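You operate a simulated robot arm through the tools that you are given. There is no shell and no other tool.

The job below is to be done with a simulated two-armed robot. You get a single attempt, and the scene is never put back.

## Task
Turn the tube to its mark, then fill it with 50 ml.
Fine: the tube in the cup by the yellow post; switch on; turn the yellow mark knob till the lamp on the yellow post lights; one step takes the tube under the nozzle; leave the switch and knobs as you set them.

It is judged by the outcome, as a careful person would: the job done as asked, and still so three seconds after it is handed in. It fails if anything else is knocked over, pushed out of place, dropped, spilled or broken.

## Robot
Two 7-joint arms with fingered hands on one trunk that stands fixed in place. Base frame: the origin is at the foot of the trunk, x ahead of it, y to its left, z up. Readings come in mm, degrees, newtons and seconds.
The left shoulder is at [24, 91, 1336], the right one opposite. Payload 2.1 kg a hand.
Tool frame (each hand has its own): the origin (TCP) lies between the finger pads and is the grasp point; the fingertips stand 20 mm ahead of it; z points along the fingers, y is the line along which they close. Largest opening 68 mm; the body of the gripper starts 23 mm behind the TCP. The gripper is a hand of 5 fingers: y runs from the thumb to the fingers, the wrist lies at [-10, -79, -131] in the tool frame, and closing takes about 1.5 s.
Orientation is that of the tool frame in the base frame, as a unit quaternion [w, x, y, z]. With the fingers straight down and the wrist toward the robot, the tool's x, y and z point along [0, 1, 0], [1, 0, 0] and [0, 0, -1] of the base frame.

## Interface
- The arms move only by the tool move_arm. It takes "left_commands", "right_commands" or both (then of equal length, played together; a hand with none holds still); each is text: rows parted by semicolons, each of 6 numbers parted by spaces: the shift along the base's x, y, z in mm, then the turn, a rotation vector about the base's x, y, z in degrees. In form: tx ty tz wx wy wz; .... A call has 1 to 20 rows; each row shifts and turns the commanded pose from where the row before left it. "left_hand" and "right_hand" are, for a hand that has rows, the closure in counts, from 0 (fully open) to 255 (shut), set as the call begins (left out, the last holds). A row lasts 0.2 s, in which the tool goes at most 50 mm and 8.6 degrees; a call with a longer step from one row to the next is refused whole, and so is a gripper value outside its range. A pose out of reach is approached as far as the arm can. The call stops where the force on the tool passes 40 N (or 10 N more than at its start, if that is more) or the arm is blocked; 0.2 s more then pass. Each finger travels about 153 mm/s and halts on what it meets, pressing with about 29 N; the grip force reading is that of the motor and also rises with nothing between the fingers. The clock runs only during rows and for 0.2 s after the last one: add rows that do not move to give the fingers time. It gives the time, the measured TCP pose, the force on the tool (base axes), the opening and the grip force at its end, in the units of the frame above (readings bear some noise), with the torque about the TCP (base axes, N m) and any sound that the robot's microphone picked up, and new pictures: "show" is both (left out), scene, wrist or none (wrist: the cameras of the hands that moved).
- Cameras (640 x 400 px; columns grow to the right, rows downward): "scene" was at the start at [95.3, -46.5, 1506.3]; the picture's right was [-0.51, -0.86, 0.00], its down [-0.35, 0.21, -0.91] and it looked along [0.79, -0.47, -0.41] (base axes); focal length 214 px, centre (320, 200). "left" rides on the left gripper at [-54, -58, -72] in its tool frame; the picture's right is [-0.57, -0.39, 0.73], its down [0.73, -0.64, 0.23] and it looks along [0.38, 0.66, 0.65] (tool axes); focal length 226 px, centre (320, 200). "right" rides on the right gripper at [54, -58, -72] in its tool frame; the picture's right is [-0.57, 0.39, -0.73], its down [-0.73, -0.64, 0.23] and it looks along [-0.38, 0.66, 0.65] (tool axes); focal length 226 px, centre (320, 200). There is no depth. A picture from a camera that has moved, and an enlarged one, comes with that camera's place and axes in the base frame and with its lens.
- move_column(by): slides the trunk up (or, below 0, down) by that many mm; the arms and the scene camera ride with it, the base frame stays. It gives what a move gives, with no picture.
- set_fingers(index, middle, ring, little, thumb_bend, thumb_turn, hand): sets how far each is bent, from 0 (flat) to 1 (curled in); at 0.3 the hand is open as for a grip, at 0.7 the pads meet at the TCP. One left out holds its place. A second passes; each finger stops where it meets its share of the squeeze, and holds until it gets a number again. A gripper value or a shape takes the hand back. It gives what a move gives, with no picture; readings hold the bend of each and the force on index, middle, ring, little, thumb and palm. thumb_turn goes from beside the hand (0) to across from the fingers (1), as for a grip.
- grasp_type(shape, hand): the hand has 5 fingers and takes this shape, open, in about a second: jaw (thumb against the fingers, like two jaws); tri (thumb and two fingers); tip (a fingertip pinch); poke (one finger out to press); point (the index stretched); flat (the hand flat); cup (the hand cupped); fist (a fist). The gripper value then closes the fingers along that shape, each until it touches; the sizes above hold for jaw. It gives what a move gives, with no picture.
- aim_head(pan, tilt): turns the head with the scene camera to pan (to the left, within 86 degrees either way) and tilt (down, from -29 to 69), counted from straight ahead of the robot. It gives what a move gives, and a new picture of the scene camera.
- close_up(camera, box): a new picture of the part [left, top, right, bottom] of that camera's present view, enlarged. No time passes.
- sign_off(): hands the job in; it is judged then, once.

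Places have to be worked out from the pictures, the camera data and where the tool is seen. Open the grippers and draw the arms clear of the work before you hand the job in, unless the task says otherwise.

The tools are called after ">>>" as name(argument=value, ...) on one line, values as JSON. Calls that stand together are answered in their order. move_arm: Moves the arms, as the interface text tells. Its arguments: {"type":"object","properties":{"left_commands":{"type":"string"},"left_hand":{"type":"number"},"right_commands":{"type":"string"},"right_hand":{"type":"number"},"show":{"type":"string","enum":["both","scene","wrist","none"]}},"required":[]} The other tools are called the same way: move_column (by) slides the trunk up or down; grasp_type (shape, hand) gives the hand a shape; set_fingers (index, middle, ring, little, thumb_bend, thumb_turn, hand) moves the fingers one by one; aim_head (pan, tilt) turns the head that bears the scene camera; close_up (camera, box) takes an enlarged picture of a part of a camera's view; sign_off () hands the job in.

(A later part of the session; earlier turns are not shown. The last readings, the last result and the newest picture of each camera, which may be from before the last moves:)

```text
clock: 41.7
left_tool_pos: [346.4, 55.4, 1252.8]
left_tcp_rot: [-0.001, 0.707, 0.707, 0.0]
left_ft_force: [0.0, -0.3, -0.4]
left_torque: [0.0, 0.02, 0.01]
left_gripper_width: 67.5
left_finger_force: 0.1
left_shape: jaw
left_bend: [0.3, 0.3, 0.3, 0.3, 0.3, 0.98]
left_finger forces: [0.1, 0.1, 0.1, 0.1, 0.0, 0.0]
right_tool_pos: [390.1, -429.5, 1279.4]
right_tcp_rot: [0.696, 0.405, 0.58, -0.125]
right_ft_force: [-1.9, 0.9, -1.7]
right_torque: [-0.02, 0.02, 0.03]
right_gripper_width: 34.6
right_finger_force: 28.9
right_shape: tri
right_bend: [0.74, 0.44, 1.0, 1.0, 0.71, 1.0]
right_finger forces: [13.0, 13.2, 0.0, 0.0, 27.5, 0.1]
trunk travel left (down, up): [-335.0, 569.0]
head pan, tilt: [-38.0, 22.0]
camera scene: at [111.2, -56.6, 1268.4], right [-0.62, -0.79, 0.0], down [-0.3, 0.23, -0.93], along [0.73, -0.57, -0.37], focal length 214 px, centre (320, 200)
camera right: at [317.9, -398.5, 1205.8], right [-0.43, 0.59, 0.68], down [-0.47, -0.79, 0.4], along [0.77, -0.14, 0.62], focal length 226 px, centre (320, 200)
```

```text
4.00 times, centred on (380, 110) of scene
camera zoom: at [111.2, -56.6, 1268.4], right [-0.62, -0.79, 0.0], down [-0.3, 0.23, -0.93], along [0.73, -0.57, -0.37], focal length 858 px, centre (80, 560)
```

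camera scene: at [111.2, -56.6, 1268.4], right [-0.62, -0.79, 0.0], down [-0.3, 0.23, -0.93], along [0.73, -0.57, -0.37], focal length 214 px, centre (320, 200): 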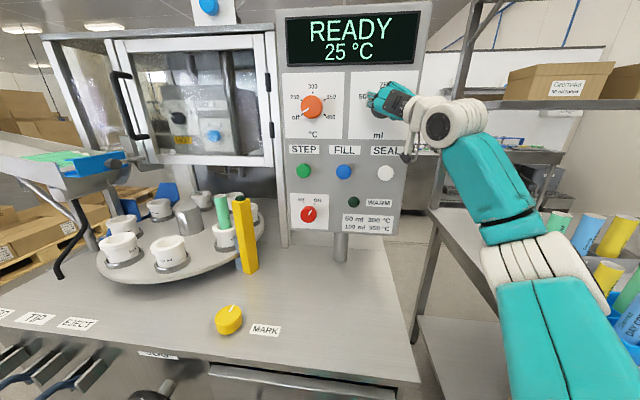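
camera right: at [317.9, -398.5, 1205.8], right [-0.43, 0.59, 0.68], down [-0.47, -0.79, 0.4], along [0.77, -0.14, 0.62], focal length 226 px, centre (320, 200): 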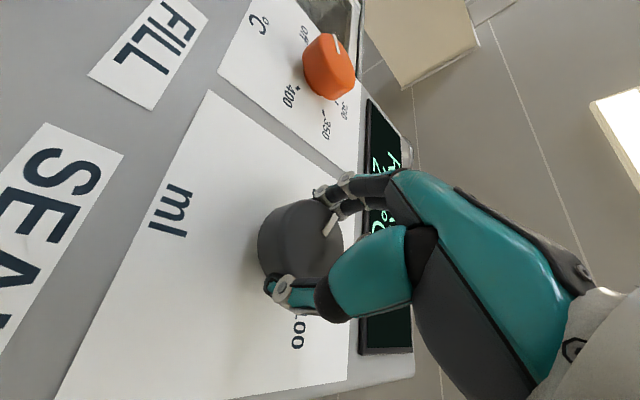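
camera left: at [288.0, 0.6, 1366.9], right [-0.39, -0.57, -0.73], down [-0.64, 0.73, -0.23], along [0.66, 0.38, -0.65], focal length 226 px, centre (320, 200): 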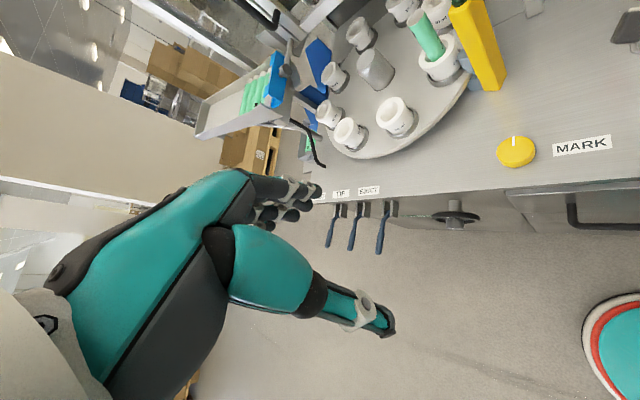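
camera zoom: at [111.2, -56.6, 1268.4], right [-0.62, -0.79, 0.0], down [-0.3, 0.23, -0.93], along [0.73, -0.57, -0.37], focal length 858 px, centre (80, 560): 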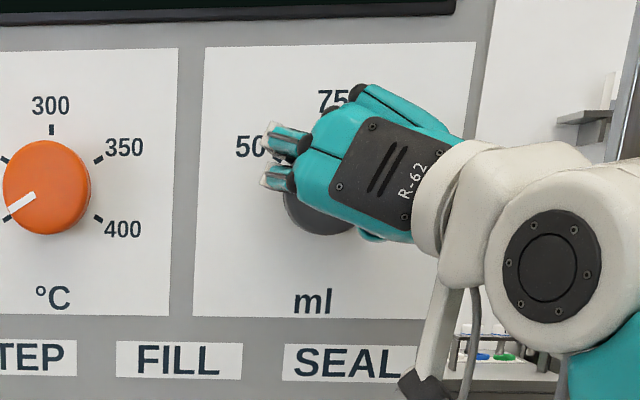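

Turned 120° in all. I release the knob and back straight off to read its pointer.

>>> move_arm(right_commands="0 0 0 0 0 0;0 0 0 0 0 0;0 0 0 0 0 0;0 0 0 0 0 0;0 0 0 0 0 0;-10.6 10.6 0 0 0 0;-10.6 10.6 0 0 0 0;-10.6 10.6 0 0 0 0;-10.6 10.6 0 0 0 0;-10.6 10.6 0 0 0 0;-10.6 10.6 0 0 0 0", right_hand=0, show="both")

>>> close_up(camera="right", box=[100, 100, 420, 330])

>>> close_up(camera="scene", box=[340, 60, 430, 150])

```text
clock: 44.1
left_tool_pos: [347.2, 55.7, 1253.0]
left_tcp_rot: [0.0, 0.707, 0.707, 0.0]
left_ft_force: [-0.7, 0.9, 0.7]
left_torque: [0.02, 0.03, 0.01]
left_gripper_width: 67.7
left_finger_force: 0.1
left_shape: jaw
left_bend: [0.3, 0.3, 0.3, 0.3, 0.3, 0.98]
left_finger forces: [0.0, 0.1, 0.1, 0.1, 0.0, 0.2]
right_tool_pos: [328.3, -366.1, 1280.7]
right_tcp_rot: [0.695, 0.406, 0.58, -0.124]
right_ft_force: [-0.1, -0.4, 0.8]
right_torque: [0.01, 0.02, 0.0]
right_gripper_width: 67.6
right_finger_force: 0.0
right_shape: tri
right_bend: [0.3, 0.3, 0.99, 0.99, 0.3, 0.98]
right_finger forces: [0.1, 0.1, 0.0, 0.0, 0.0, 0.0]
trunk travel left (down, up): [-335.0, 569.0]
head pan, tilt: [-38.0, 22.0]
camera scene: at [111.3, -56.4, 1268.5], right [-0.62, -0.79, 0.0], down [-0.3, 0.23, -0.93], along [0.73, -0.57, -0.37], focal length 214 px, centre (320, 200)
camera right: at [254.5, -334.5, 1206.5], right [-0.43, 0.59, 0.68], down [-0.47, -0.79, 0.4], along [0.77, -0.14, 0.62], focal length 226 px, centre (320, 200)
```

scene: 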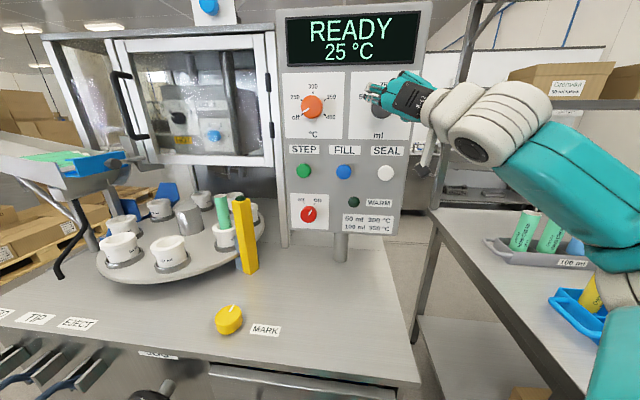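
right: 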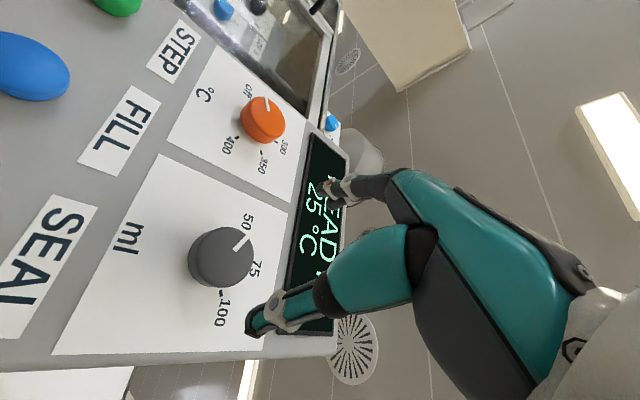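

```text
1.74 times, centred on (260, 215) of right
camera zoom: at [254.5, -334.5, 1206.5], right [-0.43, 0.59, 0.68], down [-0.47, -0.79, 0.4], along [0.77, -0.14, 0.62], focal length 393 px, centre (424, 174)
```

zoom: 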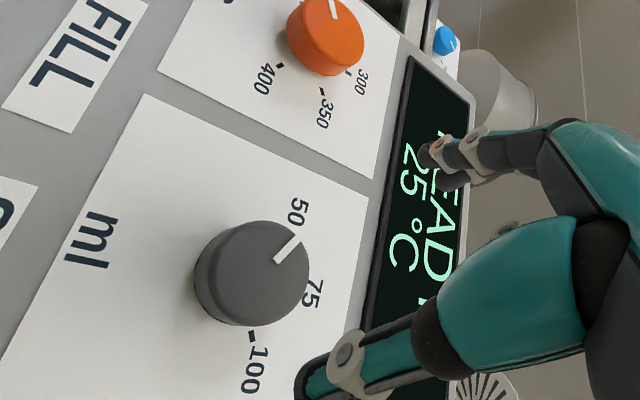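

```text
4.44 times, centred on (385, 105) of scene
camera zoom: at [111.3, -56.4, 1268.5], right [-0.62, -0.79, 0.0], down [-0.3, 0.23, -0.93], along [0.73, -0.57, -0.37], focal length 953 px, centre (31, 622)
```

zoom: 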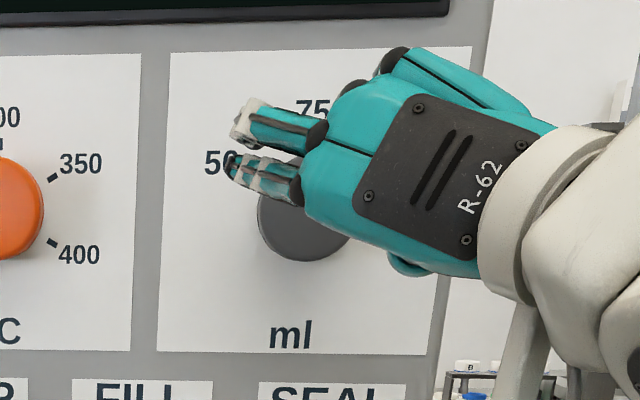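

The pointer appears at 50 (I'll confirm with a clear view after the hand moves away). I swing the right hand to point down, moving toward the region above the MARK knob.

>>> move_arm(right_commands="-5 12 0 0 0 0;-5 12 0 0 0 0;5 16 -10 5.79 5.79 0;5 16 -10 5.79 5.79 0;5 16 -10 5.79 5.79 0;5 16 -10 5.79 5.79 0;5 16 -10 5.79 5.79 0;5 16 -10 5.79 5.79 0;5 16 -10 5.79 5.79 0;5 16 -10 5.79 5.79 0;5 16 -10 5.79 5.79 0;5 16 -10 5.79 5.79 0;5 16 -10 5.74 5.74 0;0 0 0 0 0 0", show="both")

>>> close_up(camera="scene", box=[275, 60, 435, 240])

>>> close_up(camera="scene", box=[200, 180, 280, 280])

```text
clock: 47.1
left_tool_pos: [346.8, 55.2, 1252.9]
left_tcp_rot: [0.0, 0.707, 0.707, 0.0]
left_ft_force: [-0.5, -0.9, 0.1]
left_torque: [-0.02, -0.01, -0.01]
left_gripper_width: 67.6
left_finger_force: 0.1
left_shape: jaw
left_bend: [0.3, 0.3, 0.3, 0.3, 0.3, 0.98]
left_finger forces: [0.0, 0.1, 0.1, 0.0, 0.0, 0.0]
right_tool_pos: [373.1, -164.8, 1168.5]
right_tcp_rot: [-0.002, 0.573, 0.819, 0.001]
right_ft_force: [-0.3, -0.2, 0.2]
right_torque: [0.0, -0.02, -0.01]
right_gripper_width: 67.8
right_finger_force: 0.0
right_shape: tri
right_bend: [0.3, 0.3, 0.99, 0.99, 0.3, 0.98]
right_finger forces: [0.0, 0.0, 0.0, 0.1, 0.0, 0.0]
trunk travel left (down, up): [-335.0, 569.0]
head pan, tilt: [-38.0, 22.0]
camera scene: at [111.5, -56.4, 1268.4], right [-0.62, -0.79, 0.0], down [-0.3, 0.23, -0.93], along [0.73, -0.57, -0.37], focal length 214 px, centre (320, 200)
camera right: at [299.0, -132.3, 1241.6], right [0.56, -0.4, 0.73], down [-0.35, -0.91, -0.23], along [0.75, -0.12, -0.65], focal length 226 px, centre (320, 200)
```

scene: 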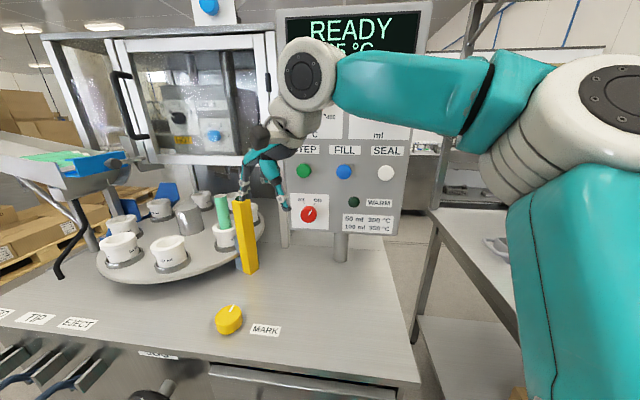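
right: 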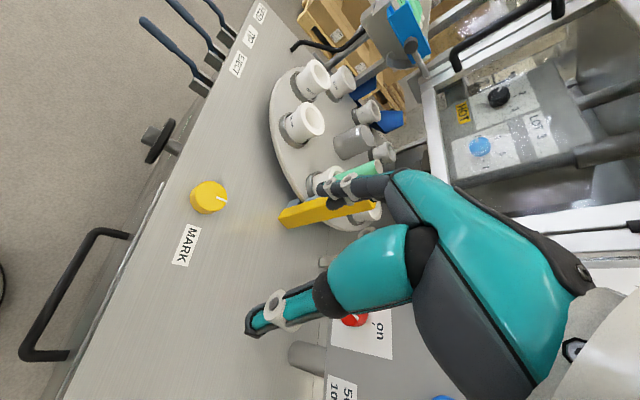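

```text
2.22 times, centred on (355, 150) of scene
camera zoom: at [111.5, -56.4, 1268.4], right [-0.62, -0.79, 0.0], down [-0.3, 0.23, -0.93], along [0.73, -0.57, -0.37], focal length 477 px, centre (242, 311)
```

zoom: 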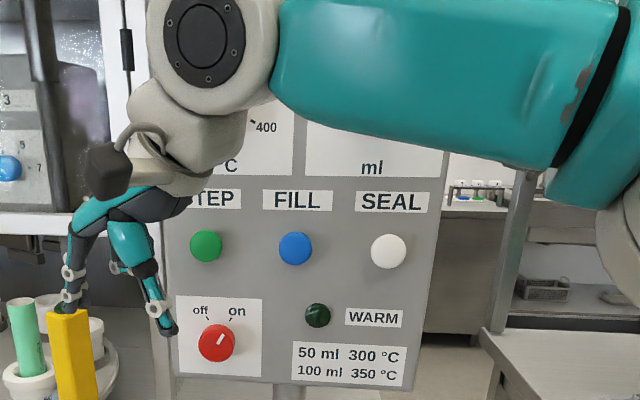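

```text
4.00 times, centred on (240, 230) of scene
camera zoom: at [111.5, -56.4, 1268.4], right [-0.62, -0.79, 0.0], down [-0.3, 0.23, -0.93], along [0.73, -0.57, -0.37], focal length 858 px, centre (640, 80)
```

zoom: 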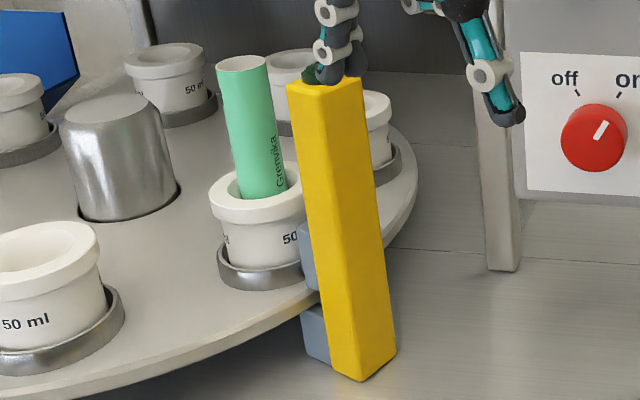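

The hand is pointing down and everything else is untouched. I bring the right hand above the MARK knob (about (463,-105.5), top z≈898) with a yaw that leaves a wide turning range, and yaw the left hand so its camera watches the tube and post.

>>> move_arm(right_commands="11.25 7.44 -22.9 0 0 5.25;11.25 7.44 -22.9 0 0 5.25;11.25 7.44 -22.9 0 0 5.25;11.25 7.44 -22.9 0 0 5.25;11.25 7.44 -22.9 0 0 5.25;11.25 7.44 -22.9 0 0 5.25;11.25 7.44 -22.9 0 0 5.25;11.25 7.44 -22.9 0 0 5.25;0 0 0 0 0 0", left_commands="0 0 0 0 0 -7.6;0 0 0 0 0 -7.6;0 0 0 0 0 -7.6;0 0 0 0 0 -7.6;0 0 0 0 0 -7.6;0 0 0 0 0 -7.6;0 0 0 0 0 -7.6;0 0 0 0 0 -7.6;0 0 0 0 0 0", show="both")

>>> close_up(camera="scene", box=[275, 60, 435, 240])

>>> close_up(camera="right", box=[100, 120, 420, 350])

```text
clock: 49.1
left_tool_pos: [346.4, 54.9, 1253.3]
left_tcp_rot: [0.001, 0.968, 0.251, -0.001]
left_ft_force: [0.6, -0.3, 0.1]
left_torque: [0.0, -0.01, -0.01]
left_gripper_width: 67.5
left_finger_force: 0.0
left_shape: jaw
left_bend: [0.3, 0.3, 0.3, 0.3, 0.3, 0.98]
left_finger forces: [0.0, 0.1, 0.1, 0.0, 0.1, 0.0]
right_tool_pos: [448.0, -111.7, 987.8]
right_tcp_rot: [-0.001, 0.24, 0.971, -0.002]
right_ft_force: [-0.4, -0.8, -0.1]
right_torque: [0.0, -0.02, 0.01]
right_gripper_width: 68.0
right_finger_force: 0.1
right_shape: tri
right_bend: [0.3, 0.3, 0.99, 0.99, 0.3, 0.98]
right_finger forces: [0.0, 0.0, 0.1, 0.0, 0.0, 0.1]
right hand out of reach, approached as far as the arm can: row 8
trunk travel left (down, up): [-335.0, 569.0]
head pan, tilt: [-38.0, 22.0]
camera scene: at [111.5, -56.4, 1268.4], right [-0.62, -0.79, 0.0], down [-0.3, 0.23, -0.93], along [0.73, -0.57, -0.37], focal length 214 px, centre (320, 200)
camera right: at [372.2, -136.1, 1060.5], right [0.68, 0.08, 0.73], down [0.35, -0.91, -0.23], along [0.64, 0.41, -0.65], focal length 226 px, centre (320, 200)
camera left: at [270.0, 79.5, 1326.9], right [-0.68, 0.06, -0.73], down [0.33, 0.92, -0.23], along [0.65, -0.4, -0.65], focal length 226 px, centre (320, 200)
```

scene: 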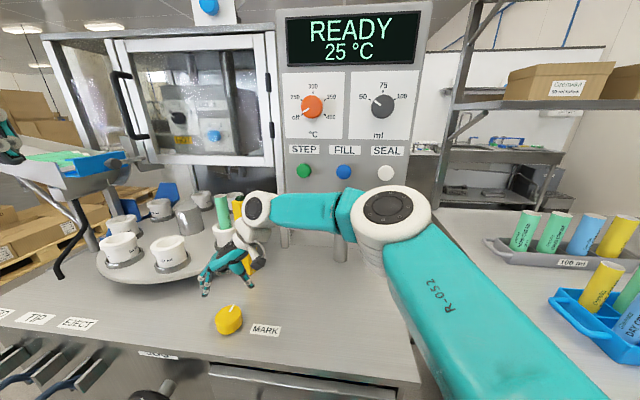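
right: 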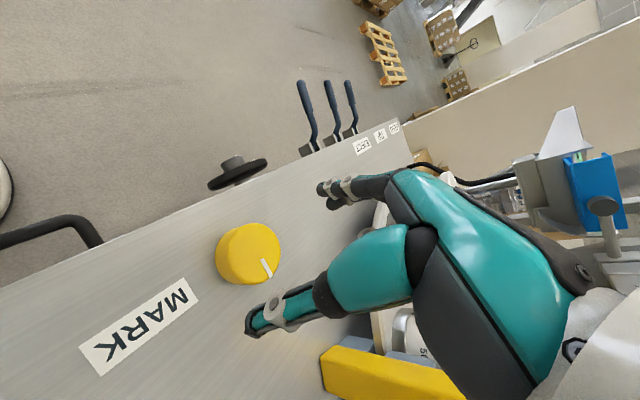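
left: 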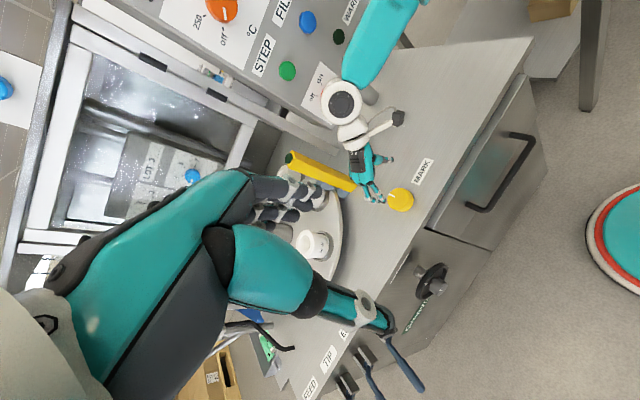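

```text
2.22 times, centred on (355, 150) of scene
camera zoom: at [111.5, -56.4, 1268.4], right [-0.62, -0.79, 0.0], down [-0.3, 0.23, -0.93], along [0.73, -0.57, -0.37], focal length 477 px, centre (242, 311)
```

zoom: 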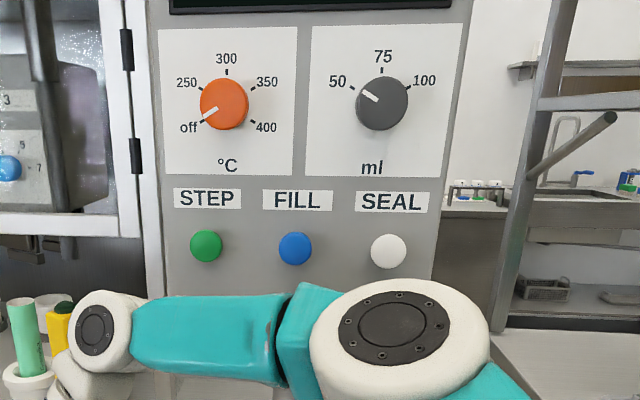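

```text
1.74 times, centred on (260, 235) of right
camera zoom: at [372.2, -136.1, 1060.5], right [0.68, 0.08, 0.73], down [0.35, -0.91, -0.23], along [0.64, 0.41, -0.65], focal length 393 px, centre (424, 139)
```

zoom: 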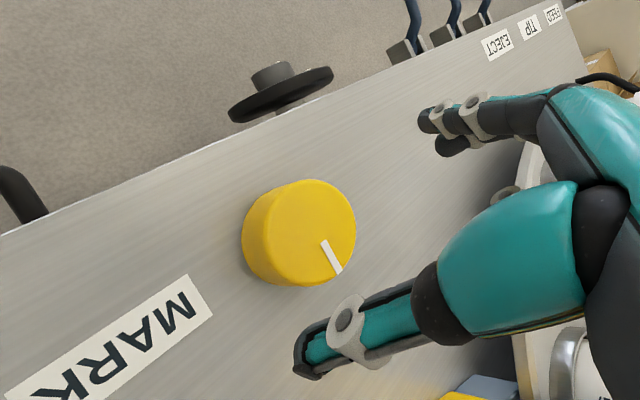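

The ml knob reads 50. The right hand ran into a joint limit at yaw 62°, so I reduce its yaw to about 30° over the knob, and yaw the left hand back a bit so its fingers don't hide the tube.

>>> move_arm(right_commands="3.75 1.55 -5 0 0 -8;3.75 1.55 -5 0 0 -8;3.75 1.55 -5 0 0 -8;3.75 1.55 -5 0 0 -8;0 0 0 0 0 0", left_commands="0 0 0 0 0 7;0 0 0 0 0 7;0 0 0 0 0 7;0 0 0 0 0 0;0 0 0 0 0 0", show="both")

>>> close_up(camera="scene", box=[350, 80, 420, 130])

>>> close_up(camera="right", box=[100, 120, 420, 350])

```text
clock: 50.3
left_tool_pos: [346.2, 54.9, 1253.1]
left_tcp_rot: [0.0, 0.905, 0.425, 0.0]
left_ft_force: [0.1, 0.2, -0.1]
left_torque: [-0.01, 0.02, -0.01]
left_gripper_width: 67.7
left_finger_force: 0.1
left_shape: jaw
left_bend: [0.3, 0.3, 0.3, 0.3, 0.3, 0.98]
left_finger forces: [0.0, 0.0, 0.0, 0.2, 0.1, 0.0]
right_tool_pos: [462.8, -105.1, 968.5]
right_tcp_rot: [0.0, 0.5, 0.866, -0.001]
right_ft_force: [-0.2, -0.3, -0.4]
right_torque: [-0.02, 0.02, 0.03]
right_gripper_width: 68.1
right_finger_force: 0.0
right_shape: tri
right_bend: [0.3, 0.3, 0.99, 0.99, 0.3, 0.98]
right_finger forces: [0.0, 0.1, 0.0, 0.1, 0.0, 0.0]
trunk travel left (down, up): [-335.0, 569.0]
head pan, tilt: [-38.0, 22.0]
camera scene: at [111.5, -56.3, 1268.4], right [-0.62, -0.79, 0.0], down [-0.3, 0.23, -0.93], along [0.73, -0.57, -0.37], focal length 214 px, centre (320, 200)
camera right: at [384.4, -85.6, 1040.7], right [0.62, -0.3, 0.73], down [-0.19, -0.96, -0.23], along [0.76, 0.01, -0.65], focal length 226 px, centre (320, 200)
camera left: at [266.5, 50.6, 1326.7], right [-0.66, -0.19, -0.73], down [-0.02, 0.97, -0.23], along [0.75, -0.13, -0.65], focal length 226 px, centre (320, 200)
```

scene: 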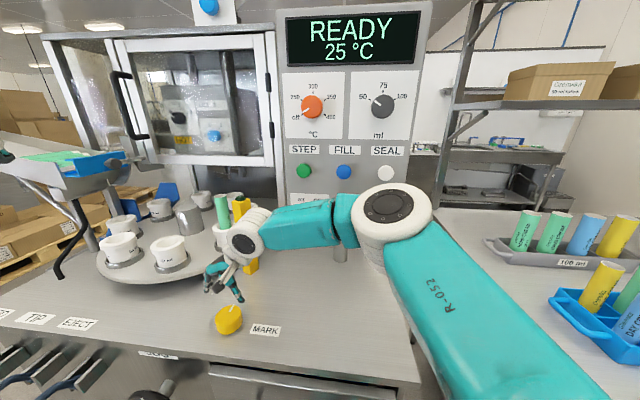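
right: 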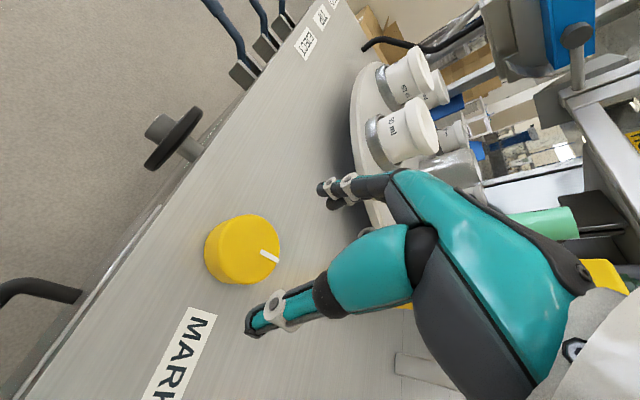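
left: 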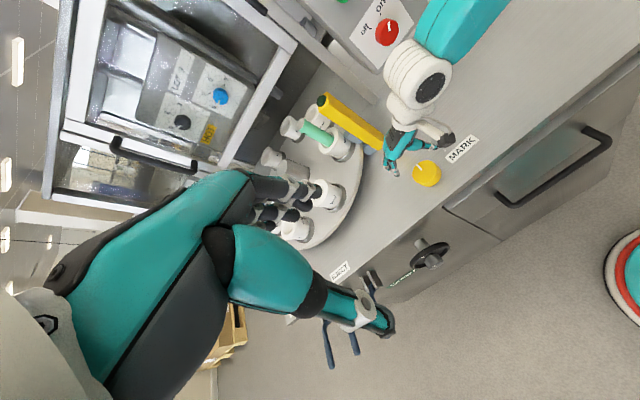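

```text
8.00 times, centred on (385, 105) of scene
camera zoom: at [111.5, -56.3, 1268.4], right [-0.62, -0.79, 0.0], down [-0.3, 0.23, -0.93], along [0.73, -0.57, -0.37], focal length 1716 px, centre (-200, 960)
```

zoom: 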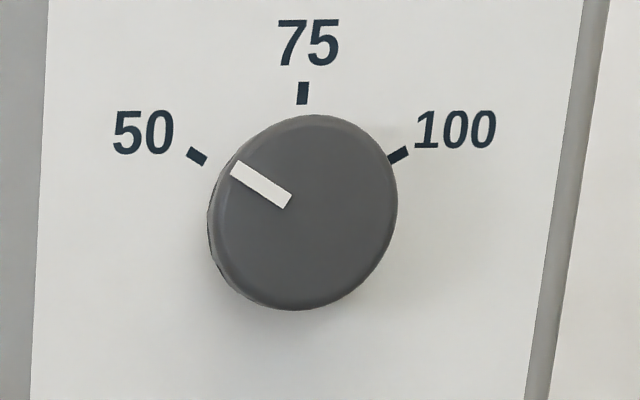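

```text
1.74 times, centred on (260, 235) of right
camera zoom: at [384.4, -85.6, 1040.7], right [0.62, -0.3, 0.73], down [-0.19, -0.96, -0.23], along [0.76, 0.01, -0.65], focal length 393 px, centre (424, 139)
```

zoom: 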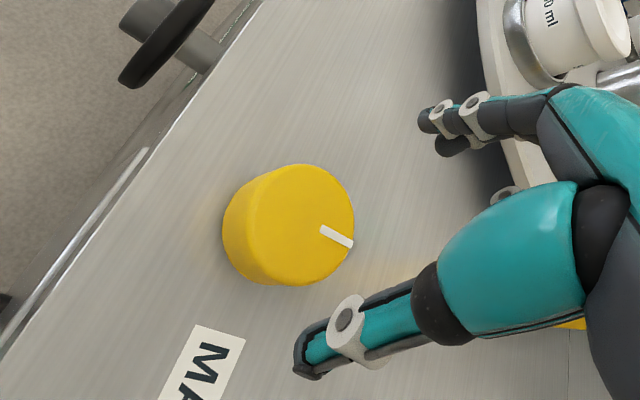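

The ml pointer is parallel with the 50 tick. I lower to just above the MARK knob while yawing to about 45°, to check that this pose is reachable.

>>> move_arm(right_commands="0.4 0 -10.5 0 0 3.75;0.4 0 -10.5 0 0 3.75;0.4 0 -10.5 0 0 3.75;0.4 0 -10.5 0 0 3.75;0 0 0 0 0 0", show="both")

>>> close_up(camera="right", box=[100, 120, 420, 350])

>>> close_up(camera="scene", box=[180, 180, 300, 350])

```text
clock: 51.5
left_tool_pos: [345.9, 55.1, 1253.7]
left_tcp_rot: [0.0, 0.906, 0.424, 0.001]
left_ft_force: [-0.3, -0.3, 0.3]
left_torque: [0.02, 0.0, -0.02]
left_gripper_width: 67.5
left_finger_force: 0.0
left_shape: jaw
left_bend: [0.3, 0.3, 0.3, 0.3, 0.3, 0.98]
left_finger forces: [0.1, 0.1, 0.0, 0.0, 0.0, 0.1]
right_tool_pos: [449.5, -113.6, 931.4]
right_tcp_rot: [-0.001, 0.382, 0.924, 0.0]
right_ft_force: [1.7, -0.2, -0.4]
right_torque: [0.0, -0.04, 0.0]
right_gripper_width: 67.7
right_finger_force: 0.1
right_shape: tri
right_bend: [0.3, 0.3, 0.99, 0.99, 0.3, 0.98]
right_finger forces: [0.0, 0.0, 0.0, 0.1, 0.0, 0.0]
right hand out of reach, approached as far as the arm can: row 2, 3, 4
trunk travel left (down, up): [-335.0, 569.0]
head pan, tilt: [-38.0, 22.0]
camera scene: at [111.5, -56.4, 1268.4], right [-0.62, -0.79, 0.0], down [-0.3, 0.23, -0.93], along [0.73, -0.57, -0.37], focal length 214 px, centre (320, 200)
camera right: at [368.9, -114.0, 1004.6], right [0.68, -0.13, 0.73], down [0.07, -0.97, -0.23], along [0.73, 0.2, -0.65], focal length 226 px, centre (320, 200)
```

scene: 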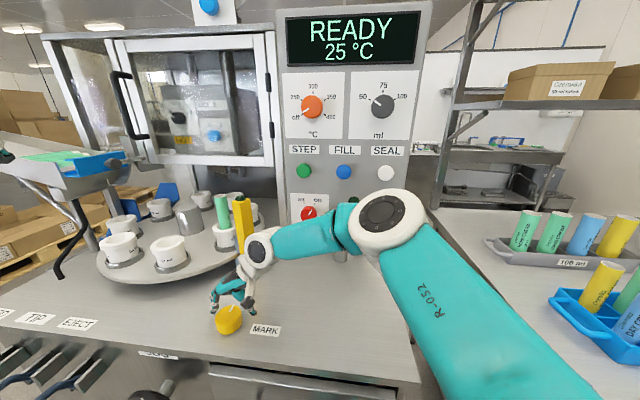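
right: 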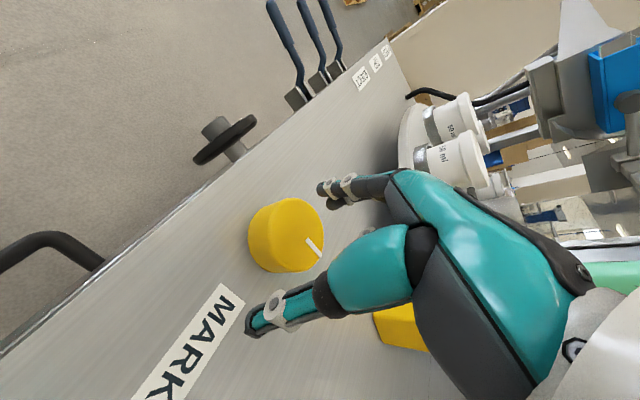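

```text
1.74 times, centred on (260, 235) of right
camera zoom: at [368.9, -114.0, 1004.6], right [0.68, -0.13, 0.73], down [0.07, -0.97, -0.23], along [0.73, 0.2, -0.65], focal length 393 px, centre (424, 139)
```

zoom: 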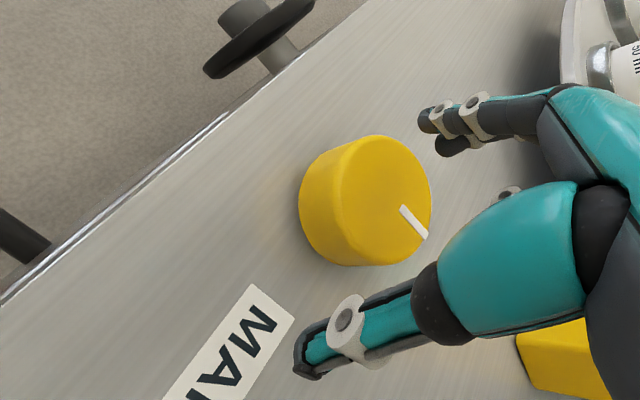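

```text
2.35 times, centred on (240, 265) of scene
camera zoom: at [111.5, -56.4, 1268.4], right [-0.62, -0.79, 0.0], down [-0.3, 0.23, -0.93], along [0.73, -0.57, -0.37], focal length 505 px, centre (508, 47)
```

zoom: 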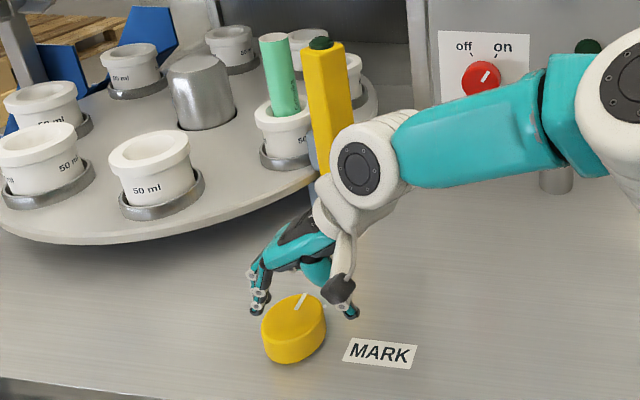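

Yaw 45° is beyond reach here, so I raise, go back to yaw about 28°, and lower the trunk 60 mm for a bit more reach.

>>> move_arm(right_commands="0 0 20 0 0 -4.25;0 0 20 0 0 -4.25;5 3 15 0 0 -4.25;5 3 10 0 0 -4.25;4.5 2 0 0 0 0;0 0 0 0 0 0", show="none")

>>> move_column(by=-60)

>>> aim_head(pan=-22, tilt=22)

>>> close_up(camera="right", box=[100, 120, 420, 350])

```text
clock: 52.9
left_tool_pos: [346.0, 55.4, 1253.1]
left_tcp_rot: [0.0, 0.906, 0.424, -0.001]
left_ft_force: [0.4, -0.6, 0.5]
left_torque: [0.01, -0.03, -0.01]
left_gripper_width: 67.3
left_finger_force: 0.0
left_shape: jaw
left_bend: [0.3, 0.3, 0.3, 0.3, 0.3, 0.98]
left_finger forces: [0.1, 0.0, 0.0, 0.1, 0.1, 0.0]
right_tool_pos: [462.8, -104.4, 996.9]
right_tcp_rot: [-0.001, 0.514, 0.858, 0.0]
right_ft_force: [-0.3, 0.5, -0.5]
right_torque: [0.01, -0.01, 0.01]
right_gripper_width: 67.9
right_finger_force: 0.0
right_shape: tri
right_bend: [0.3, 0.3, 0.99, 0.99, 0.3, 0.98]
right_finger forces: [0.0, 0.0, 0.1, 0.1, 0.1, 0.1]
trunk travel left (down, up): [-335.0, 569.0]
head pan, tilt: [-38.0, 22.0]
```

```text
clock: 53.9
left_tool_pos: [346.1, 54.0, 1193.3]
left_tcp_rot: [0.0, 0.905, 0.424, -0.001]
left_ft_force: [0.5, -0.2, 0.6]
left_torque: [0.0, 0.02, 0.01]
left_gripper_width: 67.4
left_finger_force: 0.1
left_shape: jaw
left_bend: [0.3, 0.3, 0.3, 0.3, 0.3, 0.98]
left_finger forces: [0.0, 0.1, 0.1, 0.0, 0.1, 0.1]
right_tool_pos: [462.2, -105.5, 936.7]
right_tcp_rot: [-0.002, 0.515, 0.857, 0.0]
right_ft_force: [1.2, -0.7, 0.0]
right_torque: [-0.03, -0.02, 0.0]
right_gripper_width: 67.6
right_finger_force: 0.0
right_shape: tri
right_bend: [0.3, 0.3, 0.99, 0.99, 0.3, 0.98]
right_finger forces: [0.1, 0.0, 0.1, 0.0, 0.0, 0.0]
trunk travel left (down, up): [-275.0, 629.0]
head pan, tilt: [-38.0, 22.0]
```

```text
clock: 54.7
left_tool_pos: [346.7, 54.9, 1193.0]
left_tcp_rot: [0.0, 0.905, 0.425, 0.0]
left_ft_force: [0.0, 0.0, 0.0]
left_torque: [-0.02, 0.03, 0.03]
left_gripper_width: 67.5
left_finger_force: 0.0
left_shape: jaw
left_bend: [0.3, 0.3, 0.3, 0.3, 0.3, 0.98]
left_finger forces: [0.0, 0.0, 0.0, 0.1, 0.0, 0.0]
right_tool_pos: [463.3, -106.0, 937.2]
right_tcp_rot: [-0.002, 0.515, 0.857, -0.001]
right_ft_force: [0.4, -0.1, -0.6]
right_torque: [0.0, 0.0, -0.03]
right_gripper_width: 67.7
right_finger_force: 0.0
right_shape: tri
right_bend: [0.3, 0.3, 0.99, 0.99, 0.3, 0.98]
right_finger forces: [0.0, 0.0, 0.0, 0.0, 0.0, 0.1]
trunk travel left (down, up): [-275.0, 629.0]
head pan, tilt: [-22.0, 22.0]
camera scene: at [133.9, -34.0, 1207.9], right [-0.38, -0.93, 0.0], down [-0.35, 0.14, -0.93], along [0.86, -0.35, -0.37], focal length 214 px, centre (320, 200)
```

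scene: 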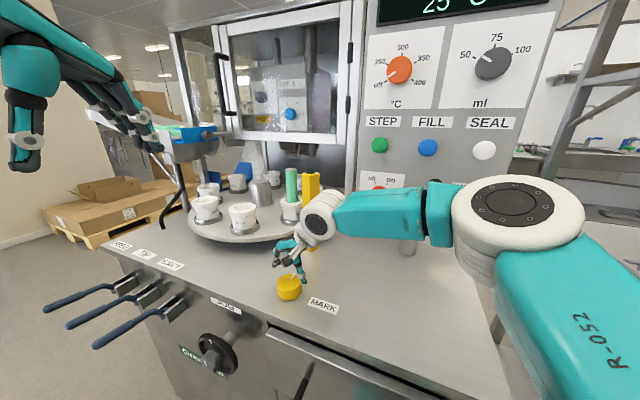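

```text
1.74 times, centred on (260, 235) of right
camera zoom: at [386.0, -82.7, 1009.5], right [0.61, -0.32, 0.73], down [-0.22, -0.95, -0.23], along [0.76, -0.02, -0.65], focal length 393 px, centre (424, 139)
```

zoom: 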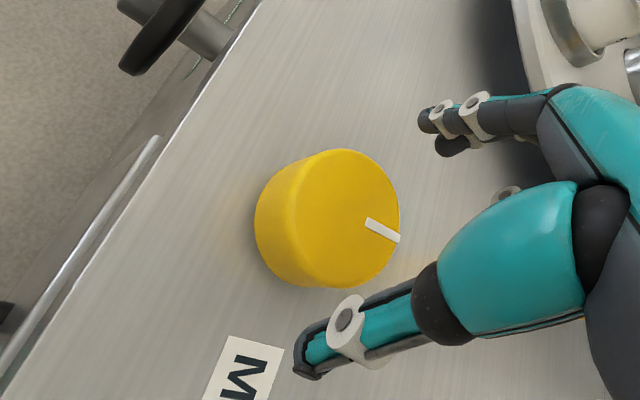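

The knob lies centred under the hand (offset about 1 mm). I descend 36 mm so the fingers straddle it.

>>> move_arm(right_commands="0.3 0.1 -9 0 0 0;0.3 0.1 -9 0 0 0;0.3 0.1 -9 0 0 0;0.3 0.1 -8.5 0 0 0;0 0 0 0 0 0", show="both")

>>> close_up(camera="right", box=[100, 120, 420, 350])

>>> close_up(camera="scene", box=[240, 150, 340, 320])

```text
clock: 55.9
left_tool_pos: [347.0, 55.2, 1192.7]
left_tcp_rot: [0.0, 0.906, 0.423, 0.0]
left_ft_force: [0.1, 0.4, 0.2]
left_torque: [-0.03, -0.02, 0.01]
left_gripper_width: 67.8
left_finger_force: 0.1
left_shape: jaw
left_bend: [0.3, 0.3, 0.3, 0.3, 0.3, 0.98]
left_finger forces: [0.0, 0.0, 0.0, 0.1, 0.0, 0.0]
right_tool_pos: [465.6, -103.5, 902.0]
right_tcp_rot: [-0.001, 0.514, 0.858, -0.001]
right_ft_force: [-0.1, -0.4, 0.6]
right_torque: [-0.02, 0.02, -0.02]
right_gripper_width: 67.5
right_finger_force: 0.0
right_shape: tri
right_bend: [0.3, 0.3, 0.99, 0.99, 0.3, 0.98]
right_finger forces: [0.0, 0.1, 0.0, 0.0, 0.1, 0.0]
trunk travel left (down, up): [-275.0, 629.0]
head pan, tilt: [-22.0, 22.0]
camera scene: at [133.9, -34.0, 1207.9], right [-0.37, -0.93, 0.0], down [-0.35, 0.14, -0.93], along [0.86, -0.35, -0.37], focal length 214 px, centre (320, 200)
camera right: at [387.4, -82.3, 974.0], right [0.61, -0.32, 0.73], down [-0.22, -0.95, -0.23], along [0.76, -0.02, -0.65], focal length 226 px, centre (320, 200)
```

scene: 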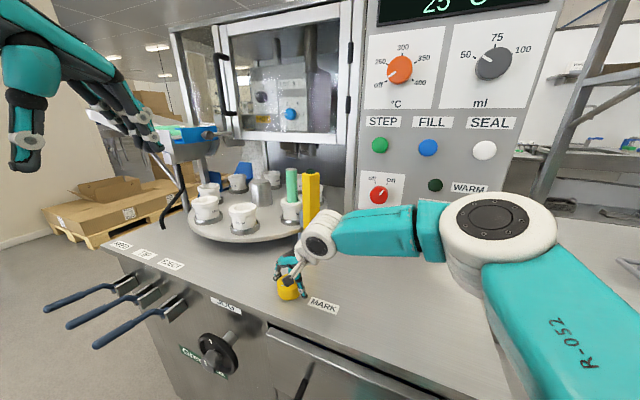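
right: 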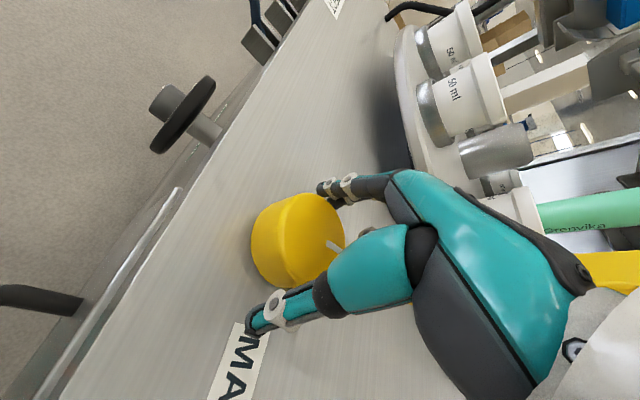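

```text
1.74 times, centred on (260, 235) of right
camera zoom: at [387.4, -82.3, 974.0], right [0.61, -0.32, 0.73], down [-0.22, -0.95, -0.23], along [0.76, -0.02, -0.65], focal length 393 px, centre (424, 139)
```

zoom: 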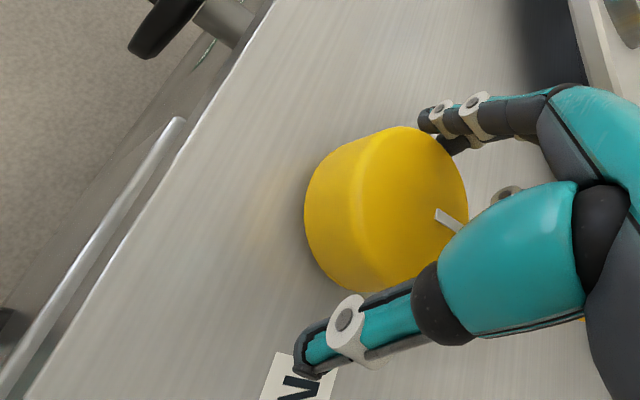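

```text
2.35 times, centred on (290, 235) of scene
camera zoom: at [133.9, -34.0, 1207.9], right [-0.37, -0.93, 0.0], down [-0.35, 0.14, -0.93], along [0.86, -0.35, -0.37], focal length 505 px, centre (391, 118)
```

zoom: 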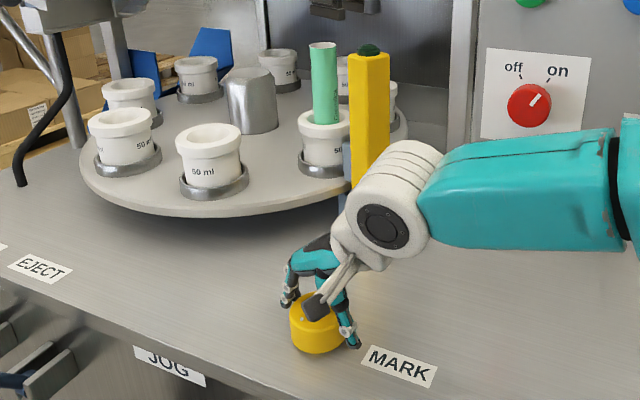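

The fingers straddle the yellow knob without contact. I close the grip.

>>> move_arm(right_commands="0 0 0 0 0 0;0 0 0 0 0 0;0 0 0 0 0 0;0 0 0 0 0 0;0 0 0 0 0 0;0 0 0 0 0 0;0 0 0 0 0 0;0 0 0 0 0 0", right_hand=255, show="wrist")

>>> close_up(camera="scene", box=[260, 150, 340, 250])

```text
clock: 57.7
left_tool_pos: [346.6, 56.0, 1194.1]
left_tcp_rot: [0.0, 0.905, 0.425, 0.0]
left_ft_force: [0.9, 0.5, 0.7]
left_torque: [0.04, 0.0, 0.03]
left_gripper_width: 67.9
left_finger_force: 0.0
left_shape: jaw
left_bend: [0.3, 0.3, 0.3, 0.3, 0.3, 0.98]
left_finger forces: [0.0, 0.0, 0.1, 0.0, 0.0, 0.0]
right_tool_pos: [464.7, -103.6, 901.9]
right_tcp_rot: [-0.001, 0.515, 0.857, 0.0]
right_ft_force: [-0.9, 2.4, -0.9]
right_torque: [0.01, -0.03, 0.0]
right_gripper_width: 40.0
right_finger_force: 29.1
right_shape: tri
right_bend: [0.72, 0.34, 1.0, 1.0, 0.74, 1.0]
right_finger forces: [12.5, 13.1, 0.0, 0.0, 25.7, 0.0]
trunk travel left (down, up): [-275.0, 629.0]
head pan, tilt: [-22.0, 22.0]
camera right: at [387.3, -82.1, 974.2], right [0.61, -0.32, 0.73], down [-0.22, -0.95, -0.23], along [0.76, -0.02, -0.65], focal length 226 px, centre (320, 200)
```

right: 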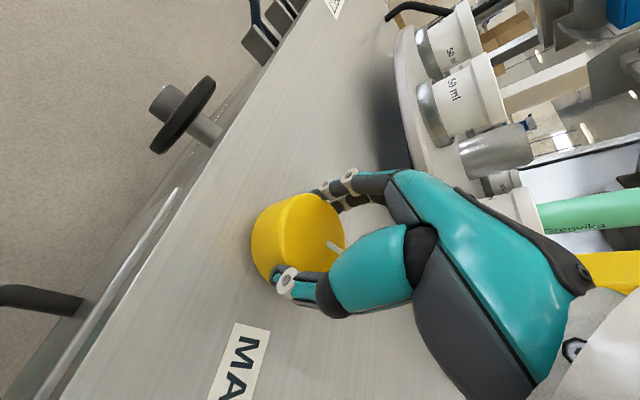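

```text
4.00 times, centred on (300, 200) of scene
camera zoom: at [133.8, -33.7, 1207.9], right [-0.37, -0.93, 0.0], down [-0.35, 0.14, -0.93], along [0.86, -0.35, -0.37], focal length 858 px, centre (400, 200)
```

zoom: 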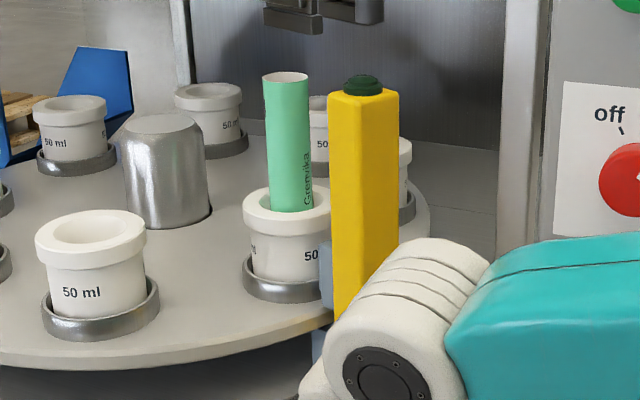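

Gripped firmly; the lamp is dark and the text "Grenvika" shows on the tube's right side. I turn the knob 10° clockwise (from above) and see how the tube responds.

>>> move_arm(right_commands="0 0 0 0 0 -5;0 0 0 0 0 -5", show="none")

>>> close_up(camera="scene", box=[260, 150, 340, 250])

>>> close_up(camera="left", box=[240, 60, 440, 200])

```text
clock: 58.3
left_tool_pos: [347.0, 55.4, 1193.3]
left_tcp_rot: [0.0, 0.906, 0.424, 0.0]
left_ft_force: [0.9, 0.1, 0.0]
left_torque: [0.06, -0.02, 0.0]
left_gripper_width: 67.9
left_finger_force: 0.1
left_shape: jaw
left_bend: [0.3, 0.3, 0.3, 0.3, 0.3, 0.98]
left_finger forces: [0.0, 0.0, 0.0, 0.0, 0.0, 0.0]
right_tool_pos: [465.1, -102.8, 902.1]
right_tcp_rot: [-0.001, 0.587, 0.809, 0.0]
right_ft_force: [1.4, 5.0, -1.5]
right_torque: [0.07, -0.04, 0.07]
right_gripper_width: 40.3
right_finger_force: 29.1
right_shape: tri
right_bend: [0.72, 0.34, 1.0, 1.0, 0.74, 1.0]
right_finger forces: [14.2, 14.2, 0.1, 0.1, 25.4, 0.1]
trunk travel left (down, up): [-275.0, 629.0]
head pan, tilt: [-22.0, 22.0]
```

```text
4.00 times, centred on (300, 200) of scene
camera zoom: at [134.2, -33.2, 1207.8], right [-0.37, -0.93, 0.0], down [-0.35, 0.14, -0.93], along [0.86, -0.35, -0.37], focal length 858 px, centre (400, 200)
```

zoom: 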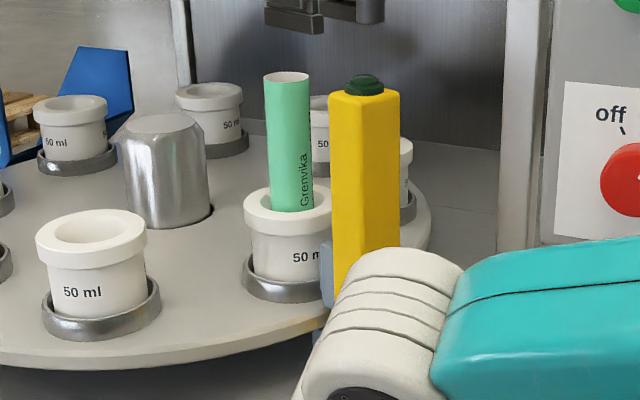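

```text
2.86 times, centred on (340, 130) of left
camera zoom: at [266.8, 51.4, 1266.5], right [-0.66, -0.19, -0.73], down [-0.02, 0.97, -0.23], along [0.75, -0.13, -0.65], focal length 646 px, centre (263, 400)
```

zoom: 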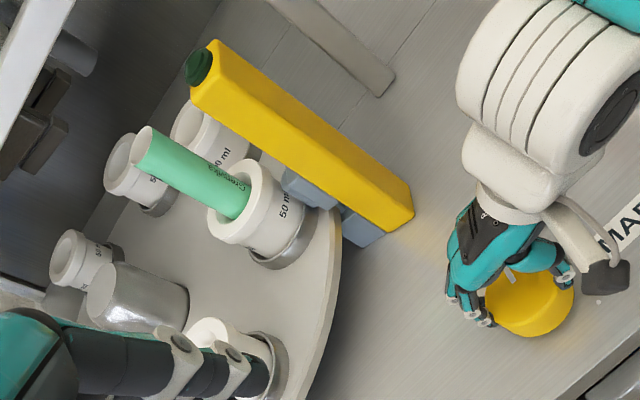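

The cup and tube turn 1:1 with the knob, same sense. To learn where the mark sits relative to the text, I look at the similar tubes in the rack on the right.

>>> aim_head(pan=-60, tilt=25)

>>> close_up(camera="scene", box=[400, 120, 640, 330])

```text
clock: 59.4
left_tool_pos: [348.1, 56.6, 1192.9]
left_tcp_rot: [-0.001, 0.905, 0.424, -0.001]
left_ft_force: [0.2, 0.7, -0.1]
left_torque: [-0.03, 0.0, -0.02]
left_gripper_width: 67.7
left_finger_force: 0.1
left_shape: jaw
left_bend: [0.3, 0.3, 0.3, 0.3, 0.3, 0.98]
left_finger forces: [0.1, 0.0, 0.0, 0.0, 0.0, 0.0]
right_tool_pos: [465.5, -103.6, 901.4]
right_tcp_rot: [-0.001, 0.586, 0.81, 0.0]
right_ft_force: [3.1, 6.4, 0.3]
right_torque: [0.07, -0.08, 0.07]
right_gripper_width: 40.3
right_finger_force: 28.9
right_shape: tri
right_bend: [0.72, 0.34, 1.0, 1.0, 0.74, 1.0]
right_finger forces: [14.8, 14.3, 0.0, 0.0, 25.2, 0.1]
trunk travel left (down, up): [-275.0, 629.0]
head pan, tilt: [-60.0, 25.0]
camera scene: at [94.3, -78.2, 1203.1], right [-0.87, -0.5, 0.0], down [-0.21, 0.37, -0.91], along [0.45, -0.78, -0.42], focal length 214 px, centre (320, 200)
```

scene: 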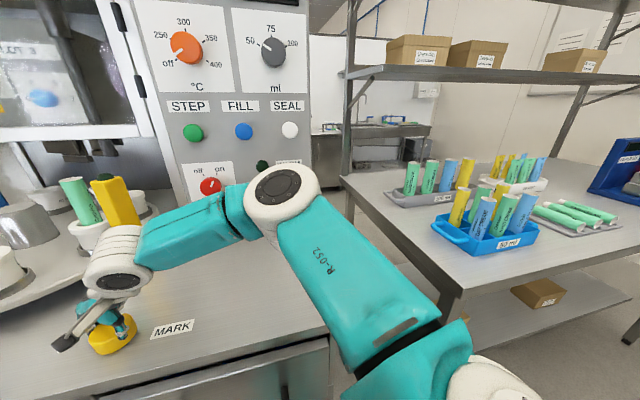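

```text
1.90 times, centred on (520, 225) of scene
camera zoom: at [94.3, -78.2, 1203.1], right [-0.87, -0.5, 0.0], down [-0.21, 0.37, -0.91], along [0.45, -0.78, -0.42], focal length 408 px, centre (-61, 152)
```

zoom: 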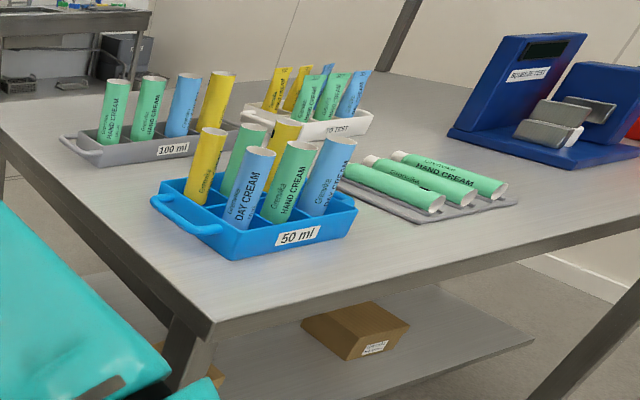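

The tubes carry two lines of text and perhaps a mark near the open end; I zoom in further on them.

>>> close_up(camera="scene", box=[520, 190, 620, 240])

>>> close_up(camera="scene", box=[430, 180, 550, 260])

>>> close_up(camera="scene", box=[50, 165, 150, 265])

```text
6.40 times, centred on (570, 215) of scene
camera zoom: at [94.3, -78.2, 1203.1], right [-0.87, -0.5, 0.0], down [-0.21, 0.37, -0.91], along [0.45, -0.78, -0.42], focal length 1373 px, centre (-1280, 104)
```

zoom: 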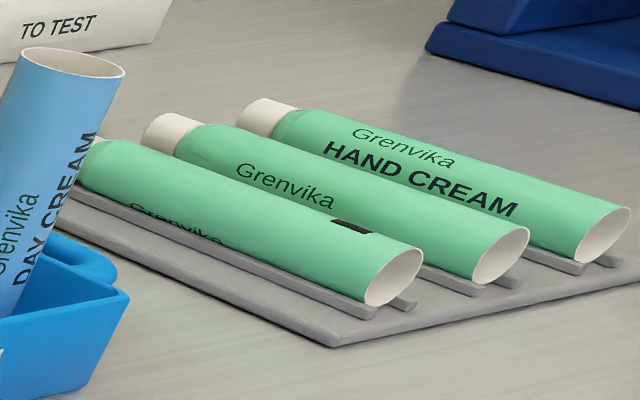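

```text
5.00 times, centred on (490, 220) of scene
camera zoom: at [94.3, -78.2, 1203.1], right [-0.87, -0.5, 0.0], down [-0.21, 0.37, -0.91], along [0.45, -0.78, -0.42], focal length 1072 px, centre (-530, 100)
```

zoom: 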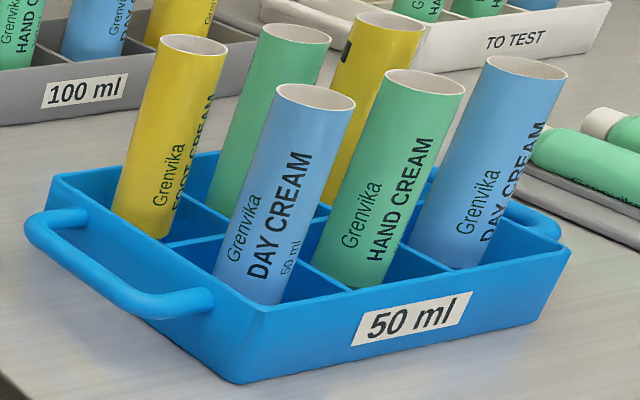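

```text
4.00 times, centred on (100, 215) of scene
camera zoom: at [94.3, -78.2, 1203.1], right [-0.87, -0.5, 0.0], down [-0.21, 0.37, -0.91], along [0.45, -0.78, -0.42], focal length 858 px, centre (1200, 140)
```

zoom: 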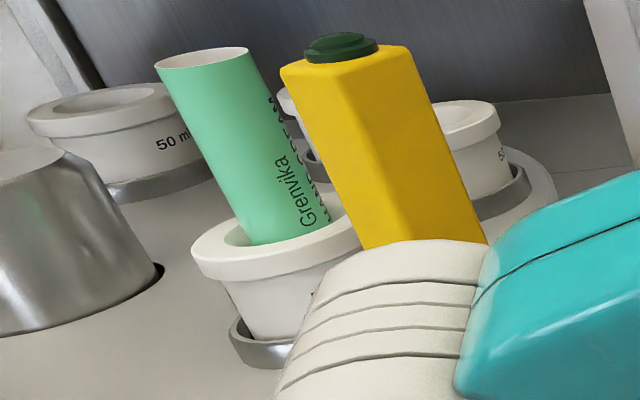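

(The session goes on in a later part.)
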